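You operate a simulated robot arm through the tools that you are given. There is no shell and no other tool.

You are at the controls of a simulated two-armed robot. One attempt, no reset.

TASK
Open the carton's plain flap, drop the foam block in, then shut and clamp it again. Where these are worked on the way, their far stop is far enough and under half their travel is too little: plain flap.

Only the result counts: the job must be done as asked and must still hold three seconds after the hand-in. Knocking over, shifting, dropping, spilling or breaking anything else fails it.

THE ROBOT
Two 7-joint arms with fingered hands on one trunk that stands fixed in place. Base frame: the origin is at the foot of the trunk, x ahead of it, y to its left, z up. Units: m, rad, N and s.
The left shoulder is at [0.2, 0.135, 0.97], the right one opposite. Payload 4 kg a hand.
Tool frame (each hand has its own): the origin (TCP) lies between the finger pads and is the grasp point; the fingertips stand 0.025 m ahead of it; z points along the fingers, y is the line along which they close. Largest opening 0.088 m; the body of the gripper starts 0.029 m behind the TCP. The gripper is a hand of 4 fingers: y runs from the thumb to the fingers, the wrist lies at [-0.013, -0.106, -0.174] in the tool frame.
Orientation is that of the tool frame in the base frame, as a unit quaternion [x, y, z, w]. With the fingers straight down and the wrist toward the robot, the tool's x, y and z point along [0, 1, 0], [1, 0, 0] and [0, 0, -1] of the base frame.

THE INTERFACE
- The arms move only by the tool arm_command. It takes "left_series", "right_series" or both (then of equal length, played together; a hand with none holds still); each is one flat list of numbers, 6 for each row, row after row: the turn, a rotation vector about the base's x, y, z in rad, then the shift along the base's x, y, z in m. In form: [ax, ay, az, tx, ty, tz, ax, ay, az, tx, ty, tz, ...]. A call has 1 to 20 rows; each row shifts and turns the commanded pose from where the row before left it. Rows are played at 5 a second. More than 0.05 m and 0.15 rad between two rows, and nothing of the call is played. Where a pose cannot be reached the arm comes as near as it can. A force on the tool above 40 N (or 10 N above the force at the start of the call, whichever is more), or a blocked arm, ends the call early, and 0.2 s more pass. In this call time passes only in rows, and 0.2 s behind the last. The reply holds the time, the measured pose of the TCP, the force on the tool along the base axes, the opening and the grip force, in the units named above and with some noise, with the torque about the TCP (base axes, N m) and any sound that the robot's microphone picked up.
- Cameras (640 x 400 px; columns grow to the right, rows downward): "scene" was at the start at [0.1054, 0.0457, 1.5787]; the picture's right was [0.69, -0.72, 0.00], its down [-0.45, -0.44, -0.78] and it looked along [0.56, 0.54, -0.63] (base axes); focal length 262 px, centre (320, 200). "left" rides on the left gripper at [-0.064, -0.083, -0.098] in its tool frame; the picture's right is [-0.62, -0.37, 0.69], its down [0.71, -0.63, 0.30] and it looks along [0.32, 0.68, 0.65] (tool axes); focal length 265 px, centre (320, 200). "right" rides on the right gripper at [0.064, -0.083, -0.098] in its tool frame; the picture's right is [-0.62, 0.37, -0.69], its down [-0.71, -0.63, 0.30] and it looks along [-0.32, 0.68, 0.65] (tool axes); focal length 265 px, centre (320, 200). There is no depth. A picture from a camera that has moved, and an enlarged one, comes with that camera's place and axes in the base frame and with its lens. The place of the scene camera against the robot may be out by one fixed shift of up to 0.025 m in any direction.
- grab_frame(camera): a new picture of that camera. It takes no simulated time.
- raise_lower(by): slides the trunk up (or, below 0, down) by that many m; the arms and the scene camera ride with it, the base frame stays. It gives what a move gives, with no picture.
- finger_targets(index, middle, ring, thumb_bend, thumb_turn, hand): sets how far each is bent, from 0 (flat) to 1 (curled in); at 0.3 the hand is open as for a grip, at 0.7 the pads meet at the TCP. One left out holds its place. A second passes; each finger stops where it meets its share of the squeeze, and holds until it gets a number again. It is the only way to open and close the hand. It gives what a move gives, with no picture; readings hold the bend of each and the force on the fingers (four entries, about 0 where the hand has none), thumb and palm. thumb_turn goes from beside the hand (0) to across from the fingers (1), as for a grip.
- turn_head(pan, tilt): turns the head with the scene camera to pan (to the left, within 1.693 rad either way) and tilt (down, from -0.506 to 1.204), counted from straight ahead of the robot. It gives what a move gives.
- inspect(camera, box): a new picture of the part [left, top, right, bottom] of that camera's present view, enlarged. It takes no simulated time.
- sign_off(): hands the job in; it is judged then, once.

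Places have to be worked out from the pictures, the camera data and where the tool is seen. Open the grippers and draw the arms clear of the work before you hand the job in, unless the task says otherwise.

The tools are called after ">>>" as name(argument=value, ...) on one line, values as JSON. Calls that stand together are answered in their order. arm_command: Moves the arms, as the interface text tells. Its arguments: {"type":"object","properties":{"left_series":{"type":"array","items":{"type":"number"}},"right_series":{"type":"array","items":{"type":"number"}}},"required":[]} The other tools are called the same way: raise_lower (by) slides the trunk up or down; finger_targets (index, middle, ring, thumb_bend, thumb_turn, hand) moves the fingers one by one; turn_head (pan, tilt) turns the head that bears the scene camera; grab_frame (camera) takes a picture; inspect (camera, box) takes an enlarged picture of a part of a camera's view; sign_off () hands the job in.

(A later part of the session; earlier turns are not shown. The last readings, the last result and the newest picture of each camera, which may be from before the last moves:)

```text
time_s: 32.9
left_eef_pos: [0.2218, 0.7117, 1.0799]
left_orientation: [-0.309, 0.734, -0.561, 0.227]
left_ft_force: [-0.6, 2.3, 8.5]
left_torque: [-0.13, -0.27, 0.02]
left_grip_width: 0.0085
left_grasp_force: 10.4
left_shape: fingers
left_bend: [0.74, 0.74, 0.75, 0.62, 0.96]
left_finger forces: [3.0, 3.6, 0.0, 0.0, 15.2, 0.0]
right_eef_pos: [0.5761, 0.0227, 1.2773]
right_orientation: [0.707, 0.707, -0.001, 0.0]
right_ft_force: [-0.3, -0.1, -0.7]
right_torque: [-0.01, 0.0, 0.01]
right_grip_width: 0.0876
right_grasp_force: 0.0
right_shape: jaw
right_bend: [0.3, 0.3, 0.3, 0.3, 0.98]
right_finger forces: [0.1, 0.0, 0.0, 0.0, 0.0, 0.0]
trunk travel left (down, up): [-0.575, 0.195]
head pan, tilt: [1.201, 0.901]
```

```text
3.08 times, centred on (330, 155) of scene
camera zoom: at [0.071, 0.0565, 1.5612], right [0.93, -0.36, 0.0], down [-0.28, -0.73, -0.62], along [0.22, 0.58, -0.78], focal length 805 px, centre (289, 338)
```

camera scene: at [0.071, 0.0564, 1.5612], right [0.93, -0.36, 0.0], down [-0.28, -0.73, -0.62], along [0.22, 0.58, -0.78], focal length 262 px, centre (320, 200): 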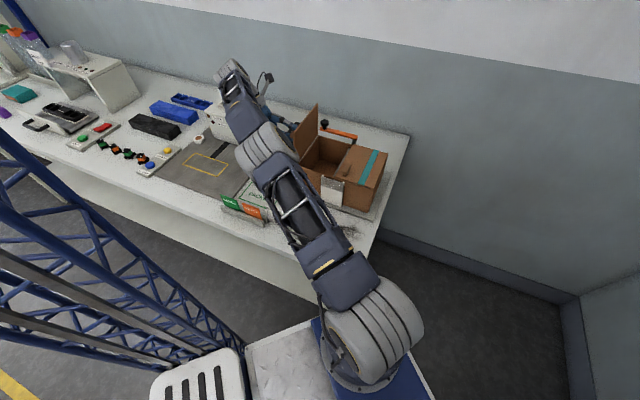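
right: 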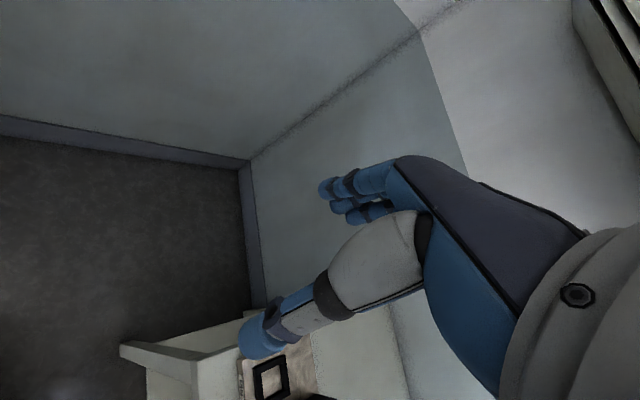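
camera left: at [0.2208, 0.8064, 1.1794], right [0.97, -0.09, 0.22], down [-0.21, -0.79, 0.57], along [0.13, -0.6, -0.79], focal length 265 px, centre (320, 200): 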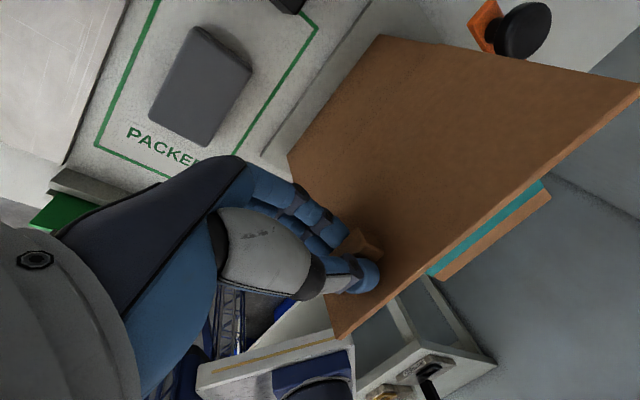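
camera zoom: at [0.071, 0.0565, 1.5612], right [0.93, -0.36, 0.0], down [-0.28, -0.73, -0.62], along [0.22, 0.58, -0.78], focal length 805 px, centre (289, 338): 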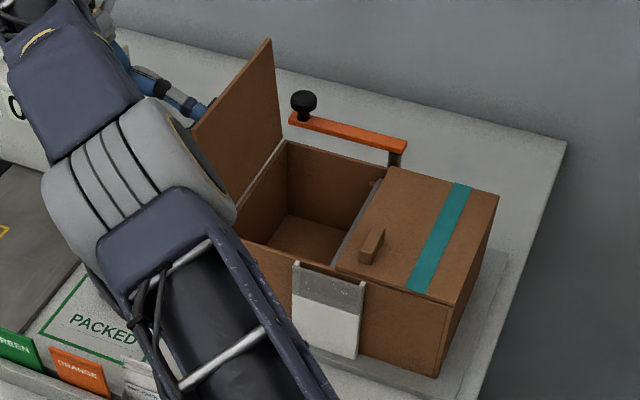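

Now about 98°. I keep going in the same way toward its far stop.

>>> arm_command(left_series=[0.03, 0.03, 0, -0.006, 0.006, -0.0005, 0.03, 0.03, 0, -0.006, 0.006, -0.001, 0.03, 0.03, 0, -0.006, 0.006, -0.0015])

>>> inspect(camera="scene", box=[260, 90, 400, 220])

>>> grab_frame(camera="left")

```text
time_s: 33.7
left_eef_pos: [0.2034, 0.7254, 1.0715]
left_orientation: [-0.325, 0.767, -0.514, 0.205]
left_ft_force: [0.6, 0.7, -1.0]
left_torque: [0.02, 0.01, -0.01]
left_grip_width: 0.0002
left_grasp_force: 0.1
left_shape: fingers
left_bend: [0.75, 0.75, 0.75, 0.71, 0.97]
left_finger forces: [0.1, 0.0, 0.0, 0.1, 0.0, 0.0]
left hand out of reach, approached as far as the arm can: row 2
right_eef_pos: [0.5768, 0.0215, 1.2761]
right_orientation: [0.707, 0.707, 0.0, 0.0]
right_ft_force: [-0.5, -0.5, 0.2]
right_torque: [0.01, -0.01, -0.01]
right_grip_width: 0.0874
right_grasp_force: 0.1
right_shape: jaw
right_bend: [0.3, 0.3, 0.3, 0.3, 0.98]
right_finger forces: [0.0, 0.0, 0.1, 0.0, 0.0, 0.0]
trunk travel left (down, up): [-0.575, 0.195]
head pan, tilt: [1.201, 0.901]
```

```text
3.08 times, centred on (330, 155) of scene
camera zoom: at [0.0712, 0.0566, 1.5607], right [0.93, -0.36, 0.0], down [-0.28, -0.73, -0.62], along [0.22, 0.58, -0.78], focal length 805 px, centre (289, 338)
```

zoom: 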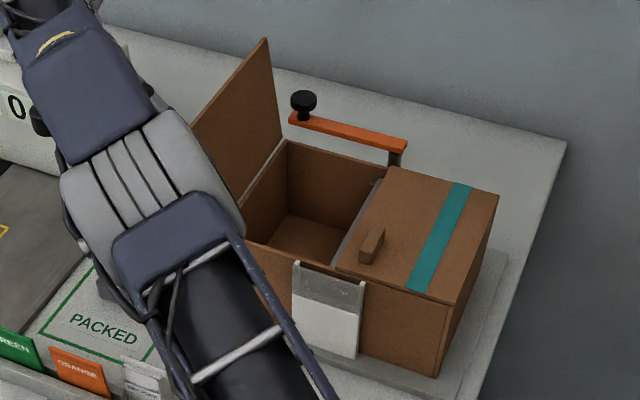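

```text
taken
camera left: at [0.2091, 0.8149, 1.1854], right [0.99, -0.11, 0.06], down [-0.12, -0.87, 0.48], along [0.0, -0.48, -0.88], focal length 265 px, centre (320, 200)
```

left: 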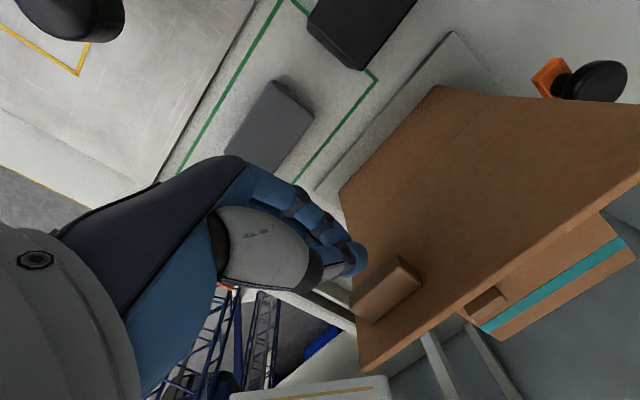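

The tab slipped out of the pinch at about 100° and the flap stands there on its own, leaning outward. I withdraw upward while rotating the hand back to pointing down, clear of the flap.

>>> arm_command(left_series=[0, 0, 0, -0.004, 0.004, 0.01, 0.0691, 0.0691, 0, -0.002, 0.002, 0.013, 0.0691, 0.0691, 0, -0.002, 0.002, 0.013, 0.0691, 0.0691, 0, -0.002, 0.002, 0.013, 0.0691, 0.0691, 0, -0.002, 0.002, 0.013, 0.0691, 0.0691, 0, -0.002, 0.002, 0.013, 0.0691, 0.0691, 0, -0.002, 0.002, 0.013, 0.0691, 0.0691, 0, -0.002, 0.002, 0.013, 0.0691, 0.0691, 0, -0.002, 0.002, 0.013, 0.0691, 0.0691, 0, -0.002, 0.002, 0.013, 0.0691, 0.0691, 0, -0.002, 0.002, 0.013, 0.0691, 0.0691, 0, -0.002, 0.002, 0.013, 0.0691, 0.0691, 0, -0.002, 0.002, 0.013])

>>> grab_frame(camera="scene")

>>> grab_frame(camera="left")

```text
time_s: 36.5
left_eef_pos: [0.1803, 0.748, 1.2322]
left_orientation: [-0.39, 0.921, -0.002, -0.003]
left_ft_force: [0.1, -0.5, 0.3]
left_torque: [0.02, -0.01, -0.02]
left_grip_width: 0.0
left_grasp_force: 0.0
left_shape: fingers
left_bend: [0.75, 0.75, 0.75, 0.71, 0.97]
left_finger forces: [0.0, 0.1, 0.0, 0.1, 0.1, 0.0]
left hand out of reach, approached as far as the arm can: row 1
right_eef_pos: [0.5761, 0.0229, 1.2769]
right_orientation: [0.707, 0.707, 0.001, 0.0]
right_ft_force: [0.5, -0.1, 0.7]
right_torque: [-0.01, 0.05, -0.02]
right_grip_width: 0.0877
right_grasp_force: 0.0
right_shape: jaw
right_bend: [0.3, 0.3, 0.3, 0.3, 0.98]
right_finger forces: [0.1, 0.0, 0.1, 0.1, 0.0, 0.0]
trunk travel left (down, up): [-0.575, 0.195]
head pan, tilt: [1.201, 0.901]
```

```text
taken
camera scene: at [0.071, 0.0568, 1.561], right [0.93, -0.36, 0.0], down [-0.28, -0.73, -0.62], along [0.22, 0.58, -0.78], focal length 262 px, centre (320, 200)
```

scene: 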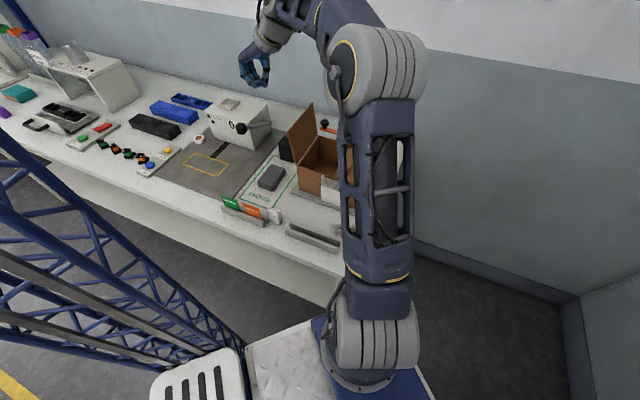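

```text
taken
camera left: at [0.2852, 0.7389, 1.3284], right [0.69, 0.19, -0.7], down [-0.05, -0.95, -0.3], along [-0.72, 0.24, -0.65], focal length 265 px, centre (320, 200)
```

left: 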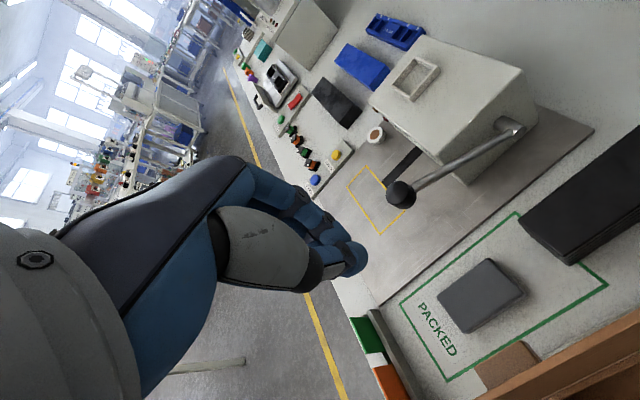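

The flap stays open by itself. I zoom on flap and foam block for accurate positions.

>>> inspect(camera="left", box=[380, 200, 640, 400])

>>> inspect(camera="scene", box=[230, 90, 370, 230])

```text
2.00 times, centred on (510, 300) of left
camera zoom: at [0.2852, 0.7389, 1.3284], right [0.69, 0.19, -0.7], down [-0.05, -0.95, -0.3], along [-0.72, 0.24, -0.65], focal length 531 px, centre (-60, 0)
```

zoom: 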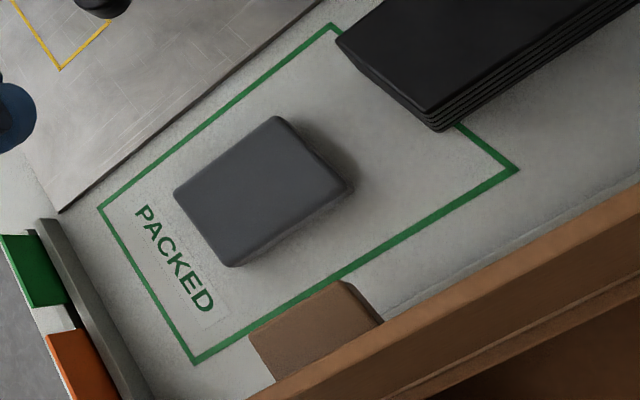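

```text
2.86 times, centred on (300, 160) of scene
camera zoom: at [0.071, 0.0568, 1.561], right [0.93, -0.36, 0.0], down [-0.28, -0.73, -0.62], along [0.22, 0.58, -0.78], focal length 747 px, centre (377, 314)
```

zoom: 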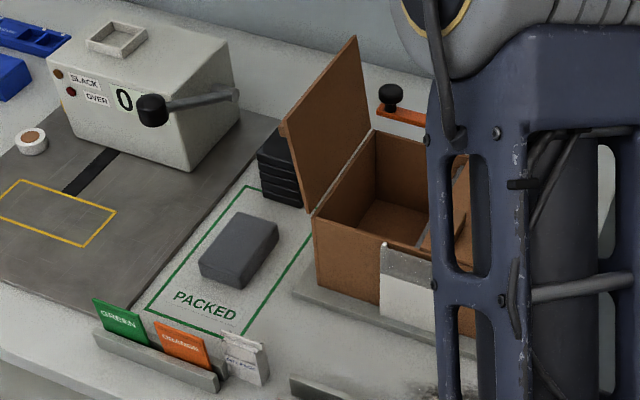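

The foam block's top centre is near (0.156,0.745), long side along the seam direction. To avoid the open flap I will grasp it with the hand pitched ~35° (wrist back toward the robot); I open the hand and take that pose high above it.

>>> finger_targets(hand="left", index=0.3, middle=0.3, ring=0.3, thumb_bend=0.3)

>>> arm_command(left_series=[0.0864, -0.0864, 0, -0.0048, -0.0006, -0.012, 0.0864, -0.0864, 0, -0.0048, -0.0006, -0.012, 0.0864, -0.0864, 0, -0.0048, -0.0006, -0.012, 0.0864, -0.0864, 0, -0.0048, -0.0006, -0.012, 0.0864, -0.0864, 0, -0.0048, -0.0006, -0.012])

>>> grab_frame(camera="left")

>>> grab_frame(camera="scene")

```text
time_s: 37.5
left_eef_pos: [0.1808, 0.7476, 1.2319]
left_orientation: [-0.39, 0.921, -0.001, -0.003]
left_ft_force: [0.8, 0.6, -0.4]
left_torque: [-0.03, 0.0, 0.02]
left_grip_width: 0.0845
left_grasp_force: 0.0
left_shape: fingers
left_bend: [0.3, 0.3, 0.3, 0.3, 0.97]
left_finger forces: [0.0, 0.1, 0.0, 0.0, 0.0, 0.1]
right_eef_pos: [0.5764, 0.0217, 1.2766]
right_orientation: [0.708, 0.707, 0.0, 0.0]
right_ft_force: [0.3, 0.9, 0.1]
right_torque: [0.04, 0.02, 0.03]
right_grip_width: 0.0875
right_grasp_force: 0.1
right_shape: jaw
right_bend: [0.3, 0.3, 0.3, 0.3, 0.98]
right_finger forces: [0.1, 0.1, 0.1, 0.0, 0.0, 0.0]
trunk travel left (down, up): [-0.575, 0.195]
head pan, tilt: [1.201, 0.901]
```

```text
time_s: 38.7
left_eef_pos: [0.1577, 0.7461, 1.1716]
left_orientation: [-0.372, 0.879, 0.112, 0.277]
left_ft_force: [0.3, -0.3, -0.2]
left_torque: [-0.01, 0.01, 0.03]
left_grip_width: 0.0843
left_grasp_force: 0.1
left_shape: fingers
left_bend: [0.3, 0.3, 0.3, 0.3, 0.97]
left_finger forces: [0.1, 0.0, 0.0, 0.1, 0.0, 0.0]
right_eef_pos: [0.5769, 0.0201, 1.2765]
right_orientation: [0.708, 0.707, 0.001, 0.0]
right_ft_force: [0.4, 0.3, 0.0]
right_torque: [0.04, 0.01, 0.01]
right_grip_width: 0.0875
right_grasp_force: 0.0
right_shape: jaw
right_bend: [0.3, 0.3, 0.3, 0.3, 0.98]
right_finger forces: [0.0, 0.1, 0.0, 0.0, 0.1, 0.0]
trunk travel left (down, up): [-0.575, 0.195]
head pan, tilt: [1.201, 0.901]
```

```text
taken
camera left: at [0.2137, 0.6876, 1.2888], right [0.9, 0.39, -0.21], down [0.17, -0.74, -0.65], along [-0.41, 0.55, -0.73], focal length 265 px, centre (320, 200)
```

left: 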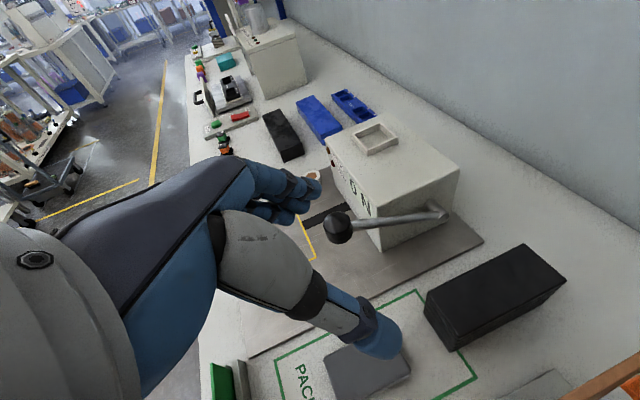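

```text
taken
camera scene: at [0.0714, 0.0566, 1.561], right [0.93, -0.36, 0.0], down [-0.28, -0.73, -0.62], along [0.22, 0.58, -0.78], focal length 262 px, centre (320, 200)
```

scene: 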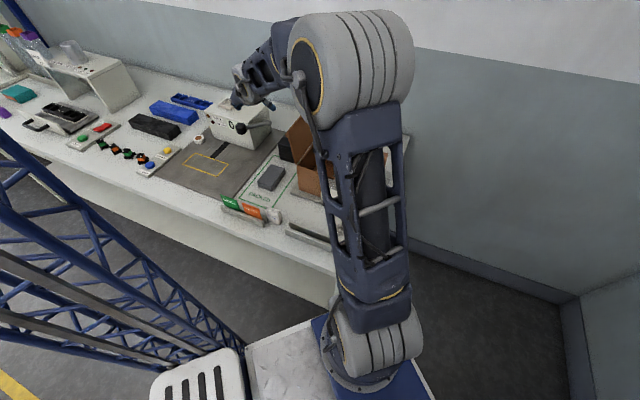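

The pitched pose is reachable. I zoom on the foam to triangulate it from this view.

>>> inspect(camera="left", box=[260, 270, 500, 400])

>>> inspect(camera="scene", box=[220, 70, 320, 230])

```text
2.67 times, centred on (380, 335) of left
camera zoom: at [0.2137, 0.6876, 1.2888], right [0.9, 0.39, -0.21], down [0.17, -0.74, -0.65], along [-0.41, 0.55, -0.73], focal length 708 px, centre (160, -160)
```

zoom: 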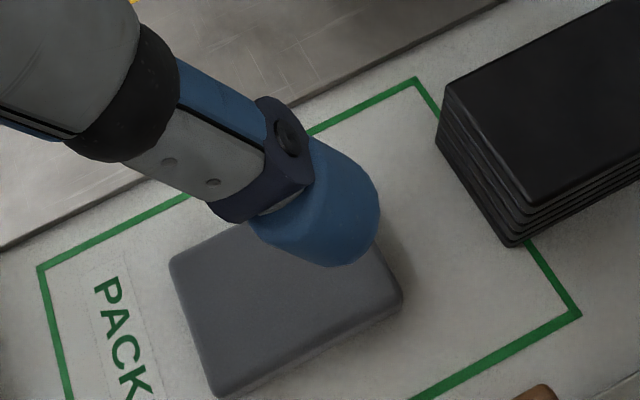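

```text
2.50 times, centred on (270, 150) of scene
camera zoom: at [0.0714, 0.0566, 1.561], right [0.93, -0.36, 0.0], down [-0.28, -0.73, -0.62], along [0.22, 0.58, -0.78], focal length 654 px, centre (445, 325)
```

zoom: 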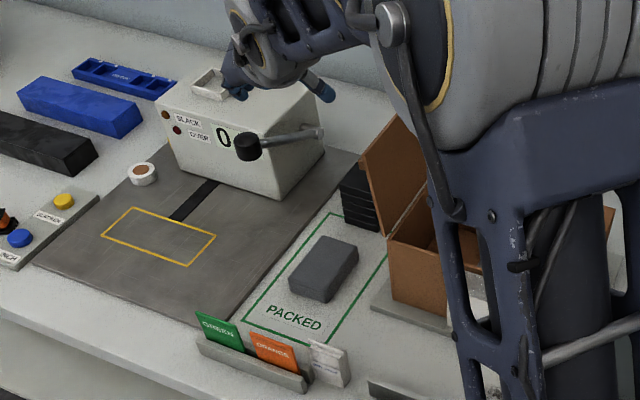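

Foam centre estimate agrees from two views: (0.156,0.746). I descend straight to TCP z≈0.93 and check clearance.

>>> arm_command(left_series=[0, 0, 0, 0, 0, -0.04, 0, 0, 0, 0, 0, -0.04, 0, 0, 0, 0, 0, -0.04, 0, 0, 0, 0, 0, -0.04, 0, 0, 0, 0, 0, -0.04, 0, 0, 0, 0, 0, -0.03])

>>> grab_frame(camera="left")

>>> grab_frame(camera="scene")

```text
time_s: 40.0
left_eef_pos: [0.1511, 0.7524, 0.9726]
left_orientation: [-0.378, 0.872, 0.126, 0.284]
left_ft_force: [-7.0, -3.3, 7.9]
left_torque: [-0.09, -1.28, -0.63]
left_grip_width: 0.0847
left_grasp_force: 0.0
left_shape: fingers
left_bend: [0.3, 0.3, 0.3, 0.3, 0.98]
left_finger forces: [0.0, 0.0, 0.0, 0.0, 0.1, 0.0]
right_eef_pos: [0.5759, 0.0218, 1.276]
right_orientation: [0.707, 0.707, 0.0, 0.0]
right_ft_force: [-0.3, -0.4, -0.3]
right_torque: [-0.06, 0.01, 0.02]
right_grip_width: 0.0875
right_grasp_force: 0.0
right_shape: jaw
right_bend: [0.3, 0.3, 0.3, 0.3, 0.98]
right_finger forces: [0.0, 0.1, 0.0, 0.0, 0.0, 0.0]
trunk travel left (down, up): [-0.575, 0.195]
head pan, tilt: [1.201, 0.901]
stopped in row 6 (left hand): the force on the tool passed its limit at 60 N (the readings are from after the stop); the commanded pose is now the measured one
```

```text
taken
camera left: at [0.2073, 0.6921, 1.0877], right [0.89, 0.41, -0.2], down [0.19, -0.72, -0.67], along [-0.42, 0.56, -0.71], focal length 265 px, centre (320, 200)
```

left: 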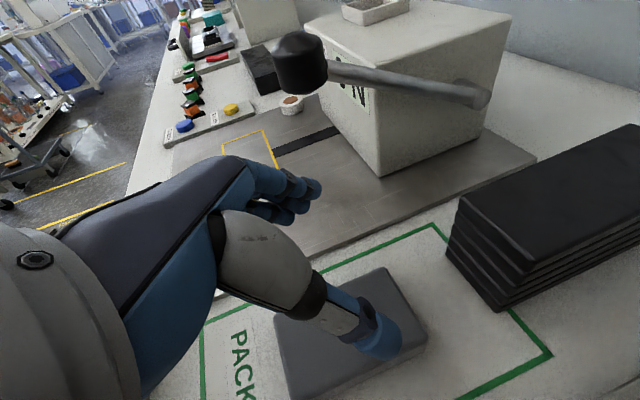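

```text
taken
camera scene: at [0.0706, 0.0562, 1.5611], right [0.93, -0.36, 0.0], down [-0.28, -0.73, -0.62], along [0.22, 0.58, -0.78], focal length 262 px, centre (320, 200)
```

scene: 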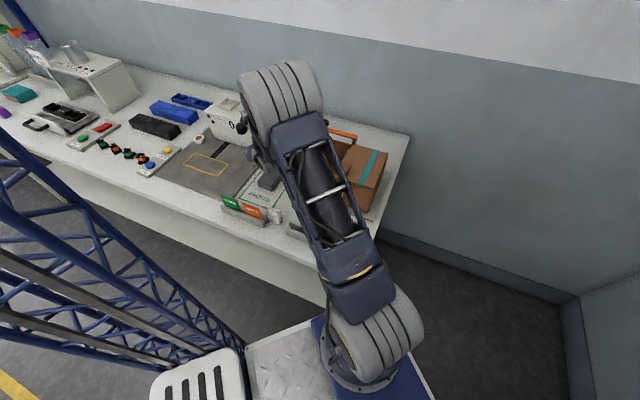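

A 60 N contact stopped the descent — judging by force and torque, the palm met the open flap's left face. I check the state before moving.

>>> inspect(camera="scene", box=[230, 90, 400, 230])

```text
2.86 times, centred on (315, 160) of scene
camera zoom: at [0.0706, 0.0562, 1.5611], right [0.93, -0.36, 0.0], down [-0.28, -0.73, -0.62], along [0.22, 0.58, -0.78], focal length 747 px, centre (334, 314)
```

zoom: 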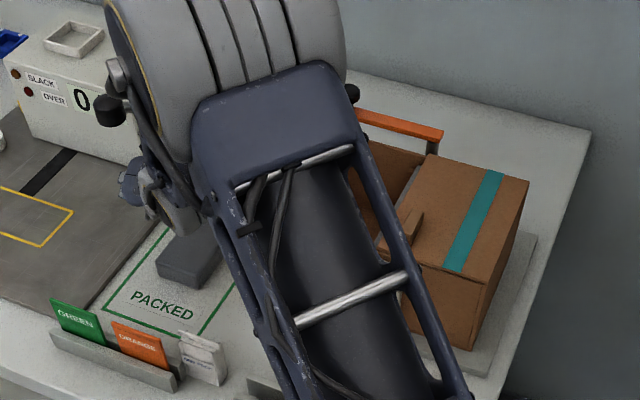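

The arm hides the flap, so I back off up and slightly left, then look.

>>> arm_command(left_series=[0, 0, 0, -0.005, 0.005, 0.015, 0, 0, 0, -0.005, 0.005, 0.03, 0, 0, 0, 0, 0, 0.04, 0, 0, 0, 0, 0, 0.04, 0, 0, 0, 0, 0, 0.04, 0, 0, 0, 0, 0, 0.03])

>>> grab_frame(camera="scene")

>>> inspect(camera="scene", box=[230, 90, 370, 230])

```text
time_s: 41.4
left_eef_pos: [0.1424, 0.7645, 1.1655]
left_orientation: [-0.376, 0.873, 0.124, 0.283]
left_ft_force: [-0.3, -0.2, 0.4]
left_torque: [0.02, 0.01, 0.02]
left_grip_width: 0.0843
left_grasp_force: 0.0
left_shape: fingers
left_bend: [0.3, 0.3, 0.3, 0.3, 0.98]
left_finger forces: [0.0, 0.0, 0.1, 0.0, 0.0, 0.0]
right_eef_pos: [0.5766, 0.0227, 1.2774]
right_orientation: [0.707, 0.707, 0.0, 0.0]
right_ft_force: [0.4, -0.1, 0.2]
right_torque: [-0.03, 0.03, 0.02]
right_grip_width: 0.0876
right_grasp_force: 0.0
right_shape: jaw
right_bend: [0.3, 0.3, 0.3, 0.3, 0.98]
right_finger forces: [0.0, 0.0, 0.0, 0.0, 0.0, 0.0]
trunk travel left (down, up): [-0.575, 0.195]
head pan, tilt: [1.201, 0.901]
```

```text
taken
camera scene: at [0.0711, 0.0568, 1.561], right [0.93, -0.36, 0.0], down [-0.28, -0.73, -0.62], along [0.22, 0.58, -0.78], focal length 262 px, centre (320, 200)
```

scene: 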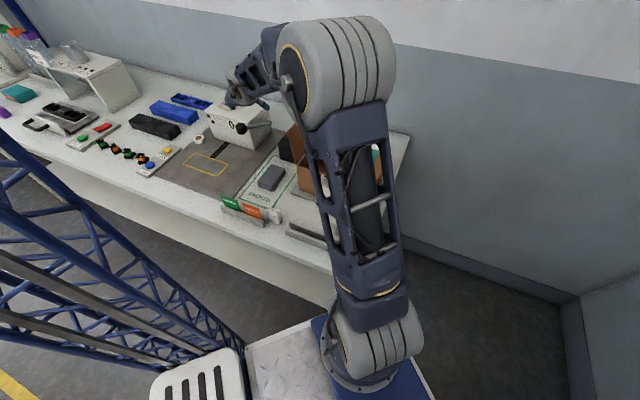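

```text
2.86 times, centred on (300, 160) of scene
camera zoom: at [0.0711, 0.0568, 1.561], right [0.93, -0.36, 0.0], down [-0.28, -0.73, -0.62], along [0.22, 0.58, -0.78], focal length 747 px, centre (377, 314)
```

zoom: 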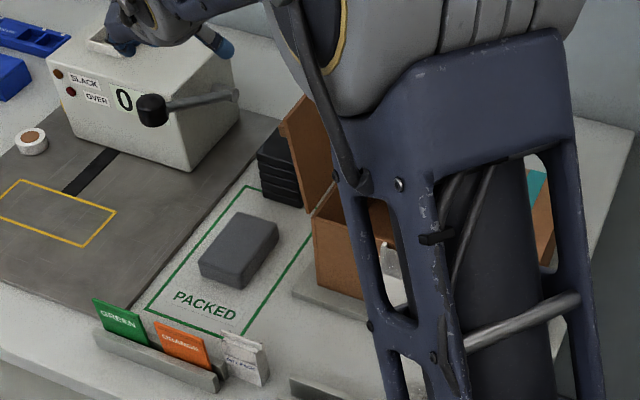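

The flap is unchanged at its outer stop (~102°), so contact was only the palm side against it. I pitch the hand more (~48°) and shift the grasp ~3 cm toward the near end of the foam so the palm stays in front of the flap's front edge.

>>> arm_command(left_series=[0.073, -0.073, -0.014, -0.003, -0.019, 0, 0.073, -0.073, -0.014, -0.003, -0.0195, 0, 0, 0, 0, 0, 0, -0.04, 0, 0, 0, 0, 0, -0.04, 0, 0, 0, 0, 0, -0.04])

>>> grab_frame(camera="left")

>>> inspect(camera="scene", box=[210, 60, 390, 240])

```text
time_s: 42.6
left_eef_pos: [0.1358, 0.7326, 1.0462]
left_orientation: [-0.35, 0.845, 0.157, 0.374]
left_ft_force: [0.4, 0.7, 0.1]
left_torque: [0.0, -0.01, 0.02]
left_grip_width: 0.0845
left_grasp_force: 0.1
left_shape: fingers
left_bend: [0.3, 0.3, 0.3, 0.3, 0.98]
left_finger forces: [0.1, 0.1, 0.0, 0.0, 0.1, 0.1]
left hand out of reach, approached as far as the arm can: row 2
right_eef_pos: [0.5771, 0.0211, 1.2768]
right_orientation: [0.707, 0.707, 0.0, 0.001]
right_ft_force: [-0.3, -0.2, -0.7]
right_torque: [0.01, -0.01, 0.0]
right_grip_width: 0.0875
right_grasp_force: 0.0
right_shape: jaw
right_bend: [0.3, 0.3, 0.3, 0.3, 0.98]
right_finger forces: [0.1, 0.0, 0.0, 0.0, 0.0, 0.1]
trunk travel left (down, up): [-0.575, 0.195]
head pan, tilt: [1.201, 0.901]
```

```text
taken
camera left: at [0.1728, 0.6521, 1.1576], right [0.92, 0.4, -0.01], down [0.27, -0.62, -0.74], along [-0.3, 0.67, -0.68], focal length 265 px, centre (320, 200)
```

left: 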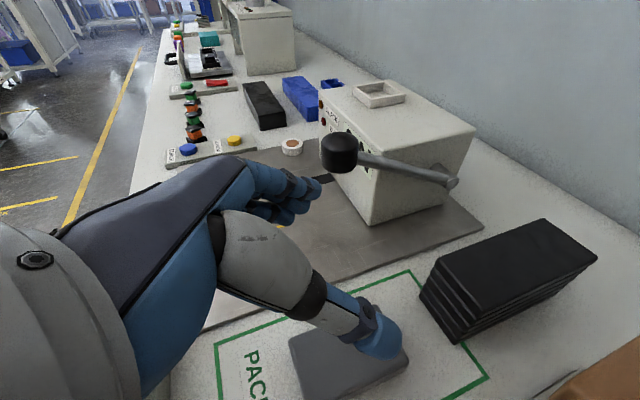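

```text
2.22 times, centred on (300, 150) of scene
camera zoom: at [0.0711, 0.0563, 1.5611], right [0.93, -0.36, 0.0], down [-0.28, -0.73, -0.62], along [0.22, 0.58, -0.78], focal length 581 px, centre (364, 311)
```

zoom: 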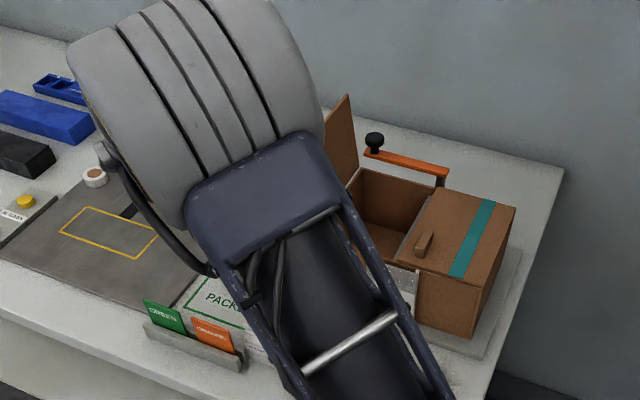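

Orientation now 48° pitch, hand over the foam's near part. I descend in smaller steps, watching forces.

>>> arm_command(left_series=[0, 0, 0, 0.003, -0.003, -0.03, 0, 0, 0, 0, 0, -0.03, 0, 0, 0, 0, 0, -0.03])

>>> grab_frame(camera="left")

>>> inspect(camera="scene", box=[210, 60, 390, 240])

```text
time_s: 43.4
left_eef_pos: [0.1383, 0.7267, 0.9555]
left_orientation: [-0.349, 0.844, 0.157, 0.375]
left_ft_force: [-0.6, -0.5, -0.7]
left_torque: [0.0, -0.02, 0.0]
left_grip_width: 0.0844
left_grasp_force: 0.2
left_shape: fingers
left_bend: [0.3, 0.3, 0.3, 0.3, 0.98]
left_finger forces: [0.1, 0.1, 0.0, 0.0, 0.0, 0.1]
right_eef_pos: [0.5772, 0.0216, 1.2772]
right_orientation: [0.707, 0.707, 0.0, -0.001]
right_ft_force: [-0.4, 0.2, 0.4]
right_torque: [-0.01, 0.03, 0.02]
right_grip_width: 0.0876
right_grasp_force: 0.1
right_shape: jaw
right_bend: [0.3, 0.3, 0.3, 0.3, 0.98]
right_finger forces: [0.1, 0.0, 0.0, 0.0, 0.1, 0.0]
trunk travel left (down, up): [-0.575, 0.195]
head pan, tilt: [1.201, 0.901]
```

```text
taken
camera left: at [0.1761, 0.6487, 1.0683], right [0.92, 0.4, -0.01], down [0.27, -0.62, -0.74], along [-0.3, 0.67, -0.68], focal length 265 px, centre (320, 200)
```

left: 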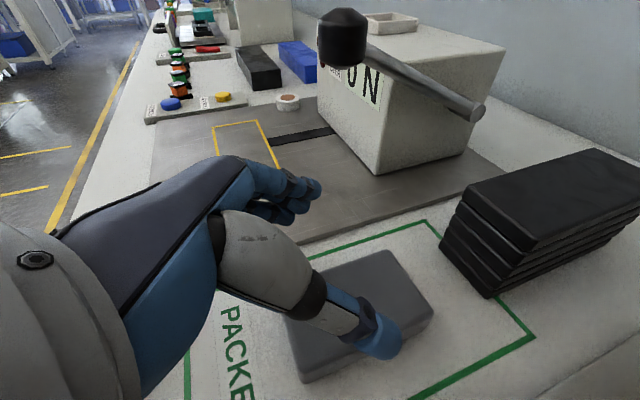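

```text
2.22 times, centred on (300, 150) of scene
camera zoom: at [0.071, 0.0564, 1.5611], right [0.93, -0.36, 0.0], down [-0.28, -0.73, -0.62], along [0.22, 0.58, -0.78], focal length 581 px, centre (364, 311)
```

zoom: 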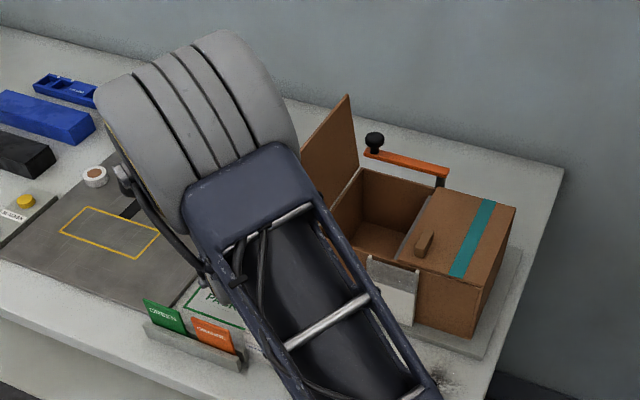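

No contact; foam top looks to be near z≈0.875. I descend further to TCP z≈0.90.

>>> arm_command(left_series=[0, 0, 0, 0, 0, -0.025, 0, 0, 0, 0, 0, -0.02, 0, 0, 0, 0, 0, -0.01])

>>> grab_frame(camera="left")

```text
time_s: 44.2
left_eef_pos: [0.1377, 0.7278, 0.9005]
left_orientation: [-0.35, 0.844, 0.157, 0.374]
left_ft_force: [0.6, 0.3, 1.1]
left_torque: [0.02, -0.01, 0.01]
left_grip_width: 0.0847
left_grasp_force: 0.0
left_shape: fingers
left_bend: [0.3, 0.3, 0.3, 0.3, 0.98]
left_finger forces: [0.1, 0.0, 0.0, 0.0, 0.1, 0.0]
right_eef_pos: [0.577, 0.0224, 1.2765]
right_orientation: [0.708, 0.707, 0.0, 0.0]
right_ft_force: [-0.4, -0.4, 0.3]
right_torque: [0.0, 0.0, 0.0]
right_grip_width: 0.0874
right_grasp_force: 0.1
right_shape: jaw
right_bend: [0.3, 0.3, 0.3, 0.3, 0.98]
right_finger forces: [0.0, 0.0, 0.0, 0.0, 0.0, 0.0]
trunk travel left (down, up): [-0.575, 0.195]
head pan, tilt: [1.201, 0.901]
```

```text
taken
camera left: at [0.176, 0.649, 1.0134], right [0.92, 0.4, -0.01], down [0.27, -0.62, -0.74], along [-0.3, 0.67, -0.68], focal length 265 px, centre (320, 200)
```

left: 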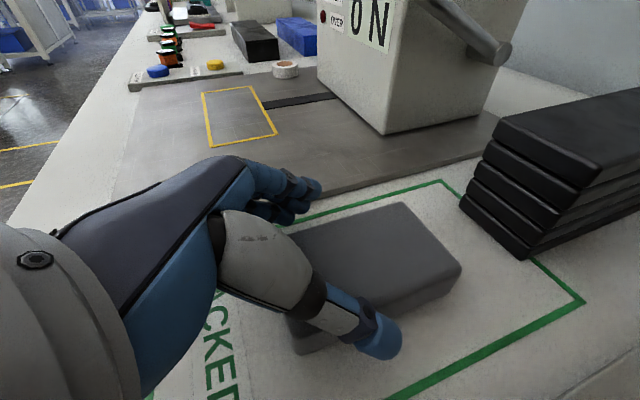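

The foam sits between the thumb (its right side) and fingers (its left side). I lower a further 15 mm, watching for bench contact.

>>> arm_command(left_series=[0, 0, 0, 0, 0, -0.005, 0, 0, 0, 0, 0, -0.005, 0, 0, 0, 0, 0, -0.005])

>>> grab_frame(camera="left")

```text
time_s: 45.0
left_eef_pos: [0.1389, 0.7292, 0.8868]
left_orientation: [-0.35, 0.844, 0.159, 0.375]
left_ft_force: [0.3, -5.2, 17.1]
left_torque: [0.35, 0.41, 0.08]
left_grip_width: 0.0859
left_grasp_force: 8.5
left_shape: fingers
left_bend: [0.3, 0.3, 0.3, 0.29, 0.97]
left_finger forces: [0.0, 0.1, 14.5, 0.1, 2.6, 0.0]
right_eef_pos: [0.5758, 0.0215, 1.2774]
right_orientation: [0.707, 0.707, -0.001, 0.0]
right_ft_force: [-0.5, 0.1, 0.3]
right_torque: [0.01, -0.01, -0.02]
right_grip_width: 0.0877
right_grasp_force: 0.1
right_shape: jaw
right_bend: [0.3, 0.3, 0.3, 0.3, 0.98]
right_finger forces: [0.1, 0.0, 0.0, 0.0, 0.0, 0.1]
trunk travel left (down, up): [-0.575, 0.195]
head pan, tilt: [1.201, 0.901]
```

```text
taken
camera left: at [0.1761, 0.6495, 0.9999], right [0.92, 0.4, 0.0], down [0.27, -0.62, -0.74], along [-0.3, 0.68, -0.67], focal length 265 px, centre (320, 200)
```

left: 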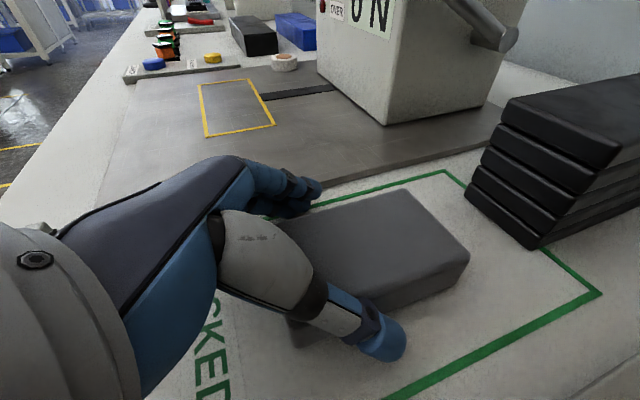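

The ring finger and thumb touch the bench. I raise 4 mm and close on the foam.

>>> arm_command(left_series=[0, 0, 0, 0, 0, 0.004])

>>> finger_targets(hand="left", index=0.6, middle=0.6, ring=0.6, thumb_bend=0.6)

>>> grab_frame(camera="left")

```text
time_s: 45.4
left_eef_pos: [0.1379, 0.7285, 0.8893]
left_orientation: [-0.351, 0.845, 0.156, 0.374]
left_ft_force: [0.5, 0.9, 6.4]
left_torque: [0.27, 0.23, -0.06]
left_grip_width: 0.0854
left_grasp_force: 3.5
left_shape: fingers
left_bend: [0.3, 0.3, 0.28, 0.29, 0.97]
left_finger forces: [0.1, 0.0, 6.7, 0.0, 0.7, 0.1]
right_eef_pos: [0.5763, 0.0213, 1.2764]
right_orientation: [0.707, 0.707, 0.0, 0.0]
right_ft_force: [0.7, 0.4, -0.2]
right_torque: [-0.02, -0.02, 0.0]
right_grip_width: 0.0878
right_grasp_force: 0.0
right_shape: jaw
right_bend: [0.3, 0.3, 0.3, 0.3, 0.98]
right_finger forces: [0.0, 0.0, 0.0, 0.0, 0.0, 0.0]
trunk travel left (down, up): [-0.575, 0.195]
head pan, tilt: [1.201, 0.901]
```

```text
time_s: 46.4
left_eef_pos: [0.1377, 0.7284, 0.8913]
left_orientation: [-0.349, 0.844, 0.159, 0.374]
left_ft_force: [-6.2, 2.2, 19.3]
left_torque: [0.7, 0.81, 0.2]
left_grip_width: 0.0568
left_grasp_force: 26.2
left_shape: fingers
left_bend: [0.44, 0.48, 0.32, 0.46, 0.96]
left_finger forces: [10.1, 8.0, 17.7, 0.0, 16.9, 0.1]
right_eef_pos: [0.5754, 0.0223, 1.2762]
right_orientation: [0.707, 0.707, 0.0, 0.0]
right_ft_force: [-0.3, -1.4, 0.3]
right_torque: [0.02, 0.02, 0.02]
right_grip_width: 0.0875
right_grasp_force: 0.0
right_shape: jaw
right_bend: [0.3, 0.3, 0.3, 0.3, 0.98]
right_finger forces: [0.1, 0.1, 0.0, 0.0, 0.0, 0.0]
trunk travel left (down, up): [-0.575, 0.195]
head pan, tilt: [1.201, 0.901]
```

```text
taken
camera left: at [0.1752, 0.6496, 1.0032], right [0.92, 0.4, -0.01], down [0.27, -0.62, -0.74], along [-0.3, 0.67, -0.68], focal length 265 px, centre (320, 200)
```

left: 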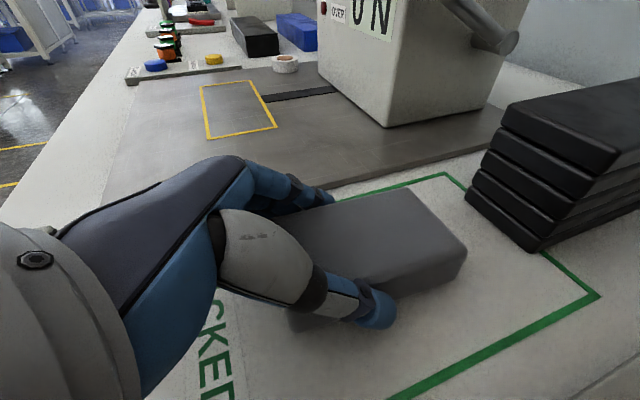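

Thumb, index and middle hold the foam (ring still presses the bench). I lift slowly.

>>> arm_command(left_series=[0, 0, 0, 0, 0, 0.008, 0, 0, 0, 0, 0, 0.012])

>>> grab_frame(camera="left")

```text
time_s: 47.0
left_eef_pos: [0.1389, 0.7263, 0.907]
left_orientation: [-0.351, 0.845, 0.154, 0.373]
left_ft_force: [0.2, -1.2, -0.2]
left_torque: [-0.04, 0.03, -0.01]
left_grip_width: 0.0568
left_grasp_force: 16.9
left_shape: fingers
left_bend: [0.44, 0.49, 0.42, 0.46, 0.96]
left_finger forces: [8.7, 6.8, 0.7, 0.1, 17.4, 0.0]
right_eef_pos: [0.5763, 0.0223, 1.2769]
right_orientation: [0.707, 0.707, -0.001, 0.0]
right_ft_force: [-0.4, -0.7, -0.3]
right_torque: [-0.02, -0.01, 0.0]
right_grip_width: 0.0876
right_grasp_force: 0.2
right_shape: jaw
right_bend: [0.3, 0.3, 0.3, 0.3, 0.98]
right_finger forces: [0.1, 0.0, 0.0, 0.0, 0.1, 0.0]
trunk travel left (down, up): [-0.575, 0.195]
head pan, tilt: [1.201, 0.901]
```

```text
taken
camera left: at [0.1766, 0.6492, 1.02], right [0.92, 0.4, -0.01], down [0.27, -0.63, -0.73], along [-0.3, 0.67, -0.68], focal length 265 px, centre (320, 200)
```

left: 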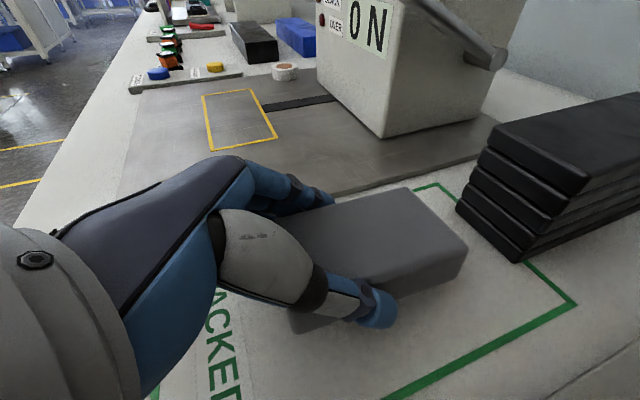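

The foam is lifted and held with ~17 N. I raise it straight up well above the flap top, then check the view.

>>> arm_command(left_series=[0, 0, 0, 0, 0, 0.03, 0, 0, 0, 0, 0, 0.04, 0, 0, 0, 0, 0, 0.04, 0, 0, 0, 0, 0, 0.04, 0, 0, 0, 0, 0, 0.04, 0, 0, 0, 0, 0, 0.04, 0, 0, 0, 0, 0, 0.04, 0, 0, 0, 0, 0, 0.04])

>>> grab_frame(camera="left")

>>> inspect(camera="scene", box=[200, 40, 400, 240])

```text
time_s: 48.8
left_eef_pos: [0.1373, 0.7331, 1.205]
left_orientation: [-0.347, 0.842, 0.167, 0.377]
left_ft_force: [-1.5, 0.5, -0.5]
left_torque: [0.01, 0.03, 0.0]
left_grip_width: 0.0565
left_grasp_force: 16.5
left_shape: fingers
left_bend: [0.44, 0.49, 0.43, 0.46, 0.96]
left_finger forces: [8.6, 6.7, 0.6, 0.1, 16.7, 0.0]
left hand out of reach, approached as far as the arm can: row 8
right_eef_pos: [0.5755, 0.0217, 1.2756]
right_orientation: [0.707, 0.707, 0.0, -0.001]
right_ft_force: [-0.4, 1.1, 0.5]
right_torque: [0.02, -0.02, -0.04]
right_grip_width: 0.0876
right_grasp_force: 0.1
right_shape: jaw
right_bend: [0.3, 0.3, 0.3, 0.3, 0.98]
right_finger forces: [0.0, 0.0, 0.0, 0.0, 0.0, 0.0]
trunk travel left (down, up): [-0.575, 0.195]
head pan, tilt: [1.201, 0.901]
```

```text
taken
camera left: at [0.1753, 0.651, 1.3144], right [0.92, 0.4, 0.0], down [0.27, -0.6, -0.75], along [-0.3, 0.69, -0.66], focal length 265 px, centre (320, 200)
```

left: 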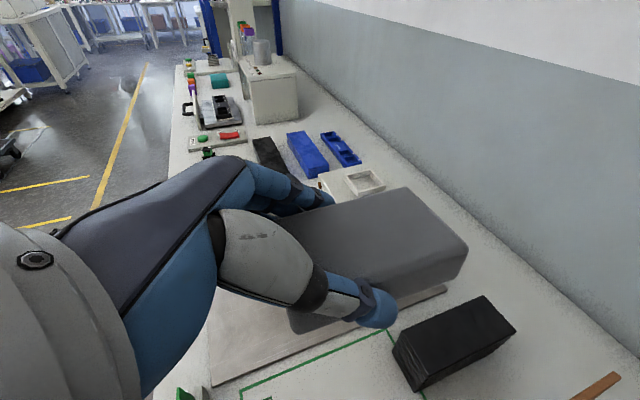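

```text
2.00 times, centred on (300, 140) of scene
camera zoom: at [0.0709, 0.0567, 1.561], right [0.93, -0.36, 0.0], down [-0.28, -0.73, -0.62], along [0.22, 0.58, -0.78], focal length 523 px, centre (360, 320)
```

zoom: 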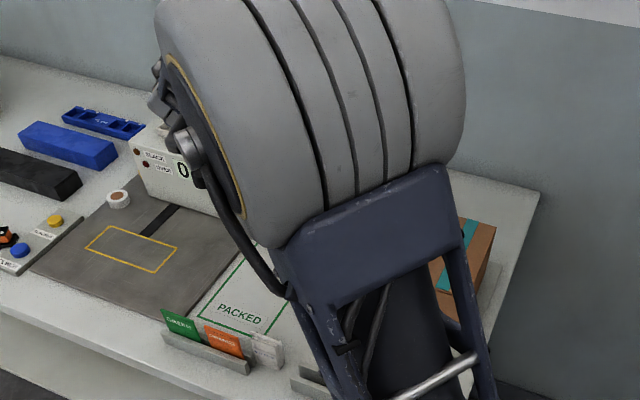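

Foam is secure. I translate over the carton's open half at that height.

>>> arm_command(left_series=[0, 0, 0, 0.0366, -0.018, -0.01, 0, 0, 0, 0.0366, -0.018, 0, 0, 0, 0, 0.0366, -0.018, 0, 0, 0, 0, 0.0366, -0.018, 0, 0, 0, 0, 0.0364, -0.018, 0])

>>> grab_frame(camera="left")

>>> inspect(camera="scene", box=[200, 40, 420, 240])

```text
time_s: 50.2
left_eef_pos: [0.2626, 0.6484, 1.2081]
left_orientation: [-0.398, 0.823, 0.178, 0.363]
left_ft_force: [0.1, -0.2, -0.3]
left_torque: [0.0, 0.01, 0.01]
left_grip_width: 0.0563
left_grasp_force: 16.3
left_shape: fingers
left_bend: [0.44, 0.49, 0.43, 0.46, 0.96]
left_finger forces: [8.6, 7.0, 0.6, 0.1, 16.6, 0.1]
right_eef_pos: [0.5759, 0.0221, 1.2772]
right_orientation: [0.706, 0.708, 0.001, 0.001]
right_ft_force: [-0.5, -0.1, -0.4]
right_torque: [-0.02, 0.03, 0.03]
right_grip_width: 0.0878
right_grasp_force: 0.1
right_shape: jaw
right_bend: [0.3, 0.3, 0.3, 0.3, 0.98]
right_finger forces: [0.1, 0.1, 0.0, 0.0, 0.0, 0.0]
trunk travel left (down, up): [-0.575, 0.195]
head pan, tilt: [1.201, 0.901]
stopped in row 5 (left hand): the arm was blocked; the commanded pose is now the measured one
```

```text
taken
camera left: at [0.3098, 0.5752, 1.3216], right [0.87, 0.5, -0.01], down [0.33, -0.59, -0.74], along [-0.37, 0.63, -0.68], focal length 265 px, centre (320, 200)
```

left: 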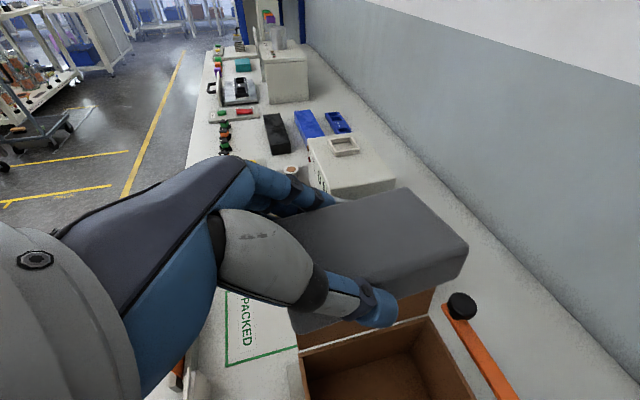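

```text
2.00 times, centred on (310, 140) of scene
camera zoom: at [0.0705, 0.0568, 1.5611], right [0.93, -0.36, 0.0], down [-0.28, -0.73, -0.62], along [0.22, 0.58, -0.78], focal length 523 px, centre (340, 320)
```

zoom: 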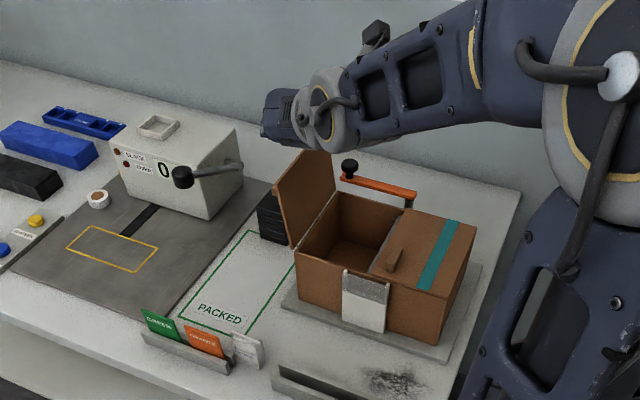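

The arm was blocked at row 5; the elbow has swung to the right. I look at the full scene to see what it may touch.

>>> grab_frame(camera="scene")

>>> grab_frame(camera="right")

```text
taken
camera scene: at [0.0705, 0.0568, 1.5611], right [0.93, -0.36, 0.0], down [-0.28, -0.73, -0.62], along [0.22, 0.58, -0.78], focal length 262 px, centre (320, 200)
```

scene: 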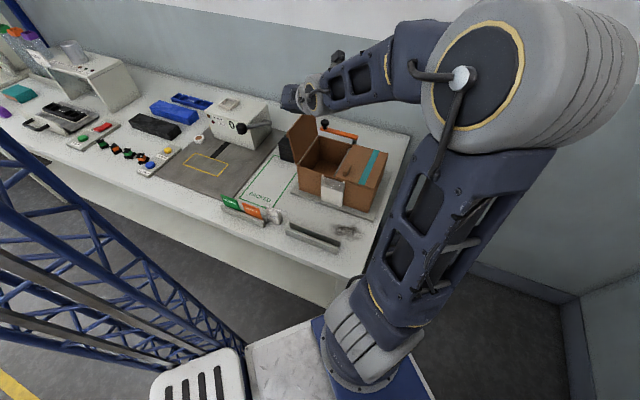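

```text
taken
camera right: at [0.4914, 0.0867, 1.3755], right [0.37, -0.62, 0.69], down [-0.63, -0.72, -0.31], along [0.68, -0.32, -0.65], focal length 265 px, centre (320, 200)
```

right: 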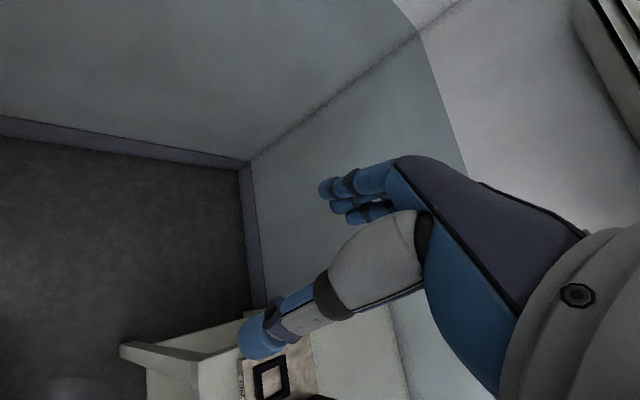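

The elbow simply swung over; nothing is touched. The hand is yawed ~7° off, so I correct the yaw and move on slowly to above the opening.

>>> arm_command(left_series=[0, 0, -0.03, 0.0144, -0.0014, 0, 0, 0, -0.03, 0.0144, -0.0014, 0, 0, 0, -0.03, 0.0144, -0.0014, 0, 0, 0, -0.027, 0.0143, -0.0013, 0])

>>> grab_frame(camera="left")

>>> inspect(camera="scene", box=[220, 60, 420, 240])

```text
time_s: 51.2
left_eef_pos: [0.3228, 0.6444, 1.2087]
left_orientation: [-0.346, 0.846, 0.156, 0.373]
left_ft_force: [-0.4, -0.6, 0.4]
left_torque: [-0.02, 0.0, -0.03]
left_grip_width: 0.0563
left_grasp_force: 16.0
left_shape: fingers
left_bend: [0.44, 0.49, 0.43, 0.46, 0.96]
left_finger forces: [8.6, 6.9, 0.5, 0.0, 16.6, 0.1]
right_eef_pos: [0.5766, 0.022, 1.2769]
right_orientation: [0.707, 0.707, -0.001, 0.0]
right_ft_force: [0.5, -0.3, 0.1]
right_torque: [0.03, 0.02, -0.01]
right_grip_width: 0.0878
right_grasp_force: 0.1
right_shape: jaw
right_bend: [0.3, 0.3, 0.3, 0.3, 0.98]
right_finger forces: [0.0, 0.1, 0.1, 0.0, 0.0, 0.1]
trunk travel left (down, up): [-0.575, 0.195]
head pan, tilt: [1.201, 0.901]
```

```text
taken
camera left: at [0.3604, 0.5643, 1.3216], right [0.92, 0.39, -0.01], down [0.26, -0.63, -0.74], along [-0.29, 0.67, -0.68], focal length 265 px, centre (320, 200)
```

left: 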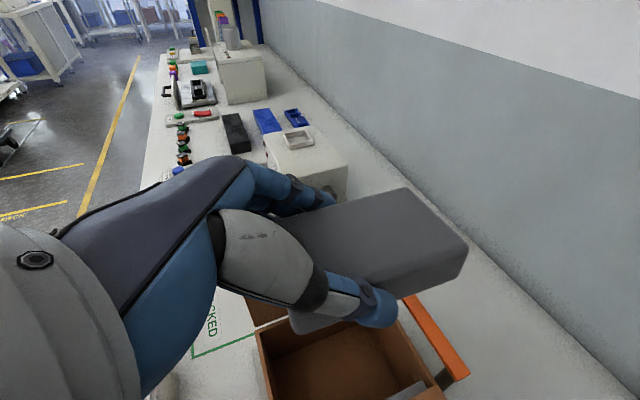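

```text
2.22 times, centred on (320, 150) of scene
camera zoom: at [0.071, 0.0567, 1.561], right [0.93, -0.36, 0.0], down [-0.28, -0.73, -0.62], along [0.22, 0.58, -0.78], focal length 581 px, centre (320, 311)
```

zoom: 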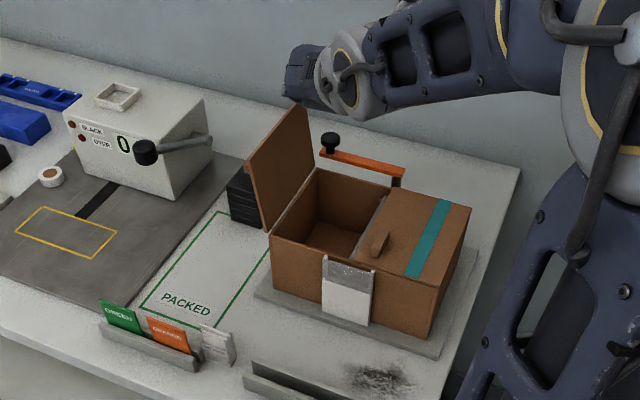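

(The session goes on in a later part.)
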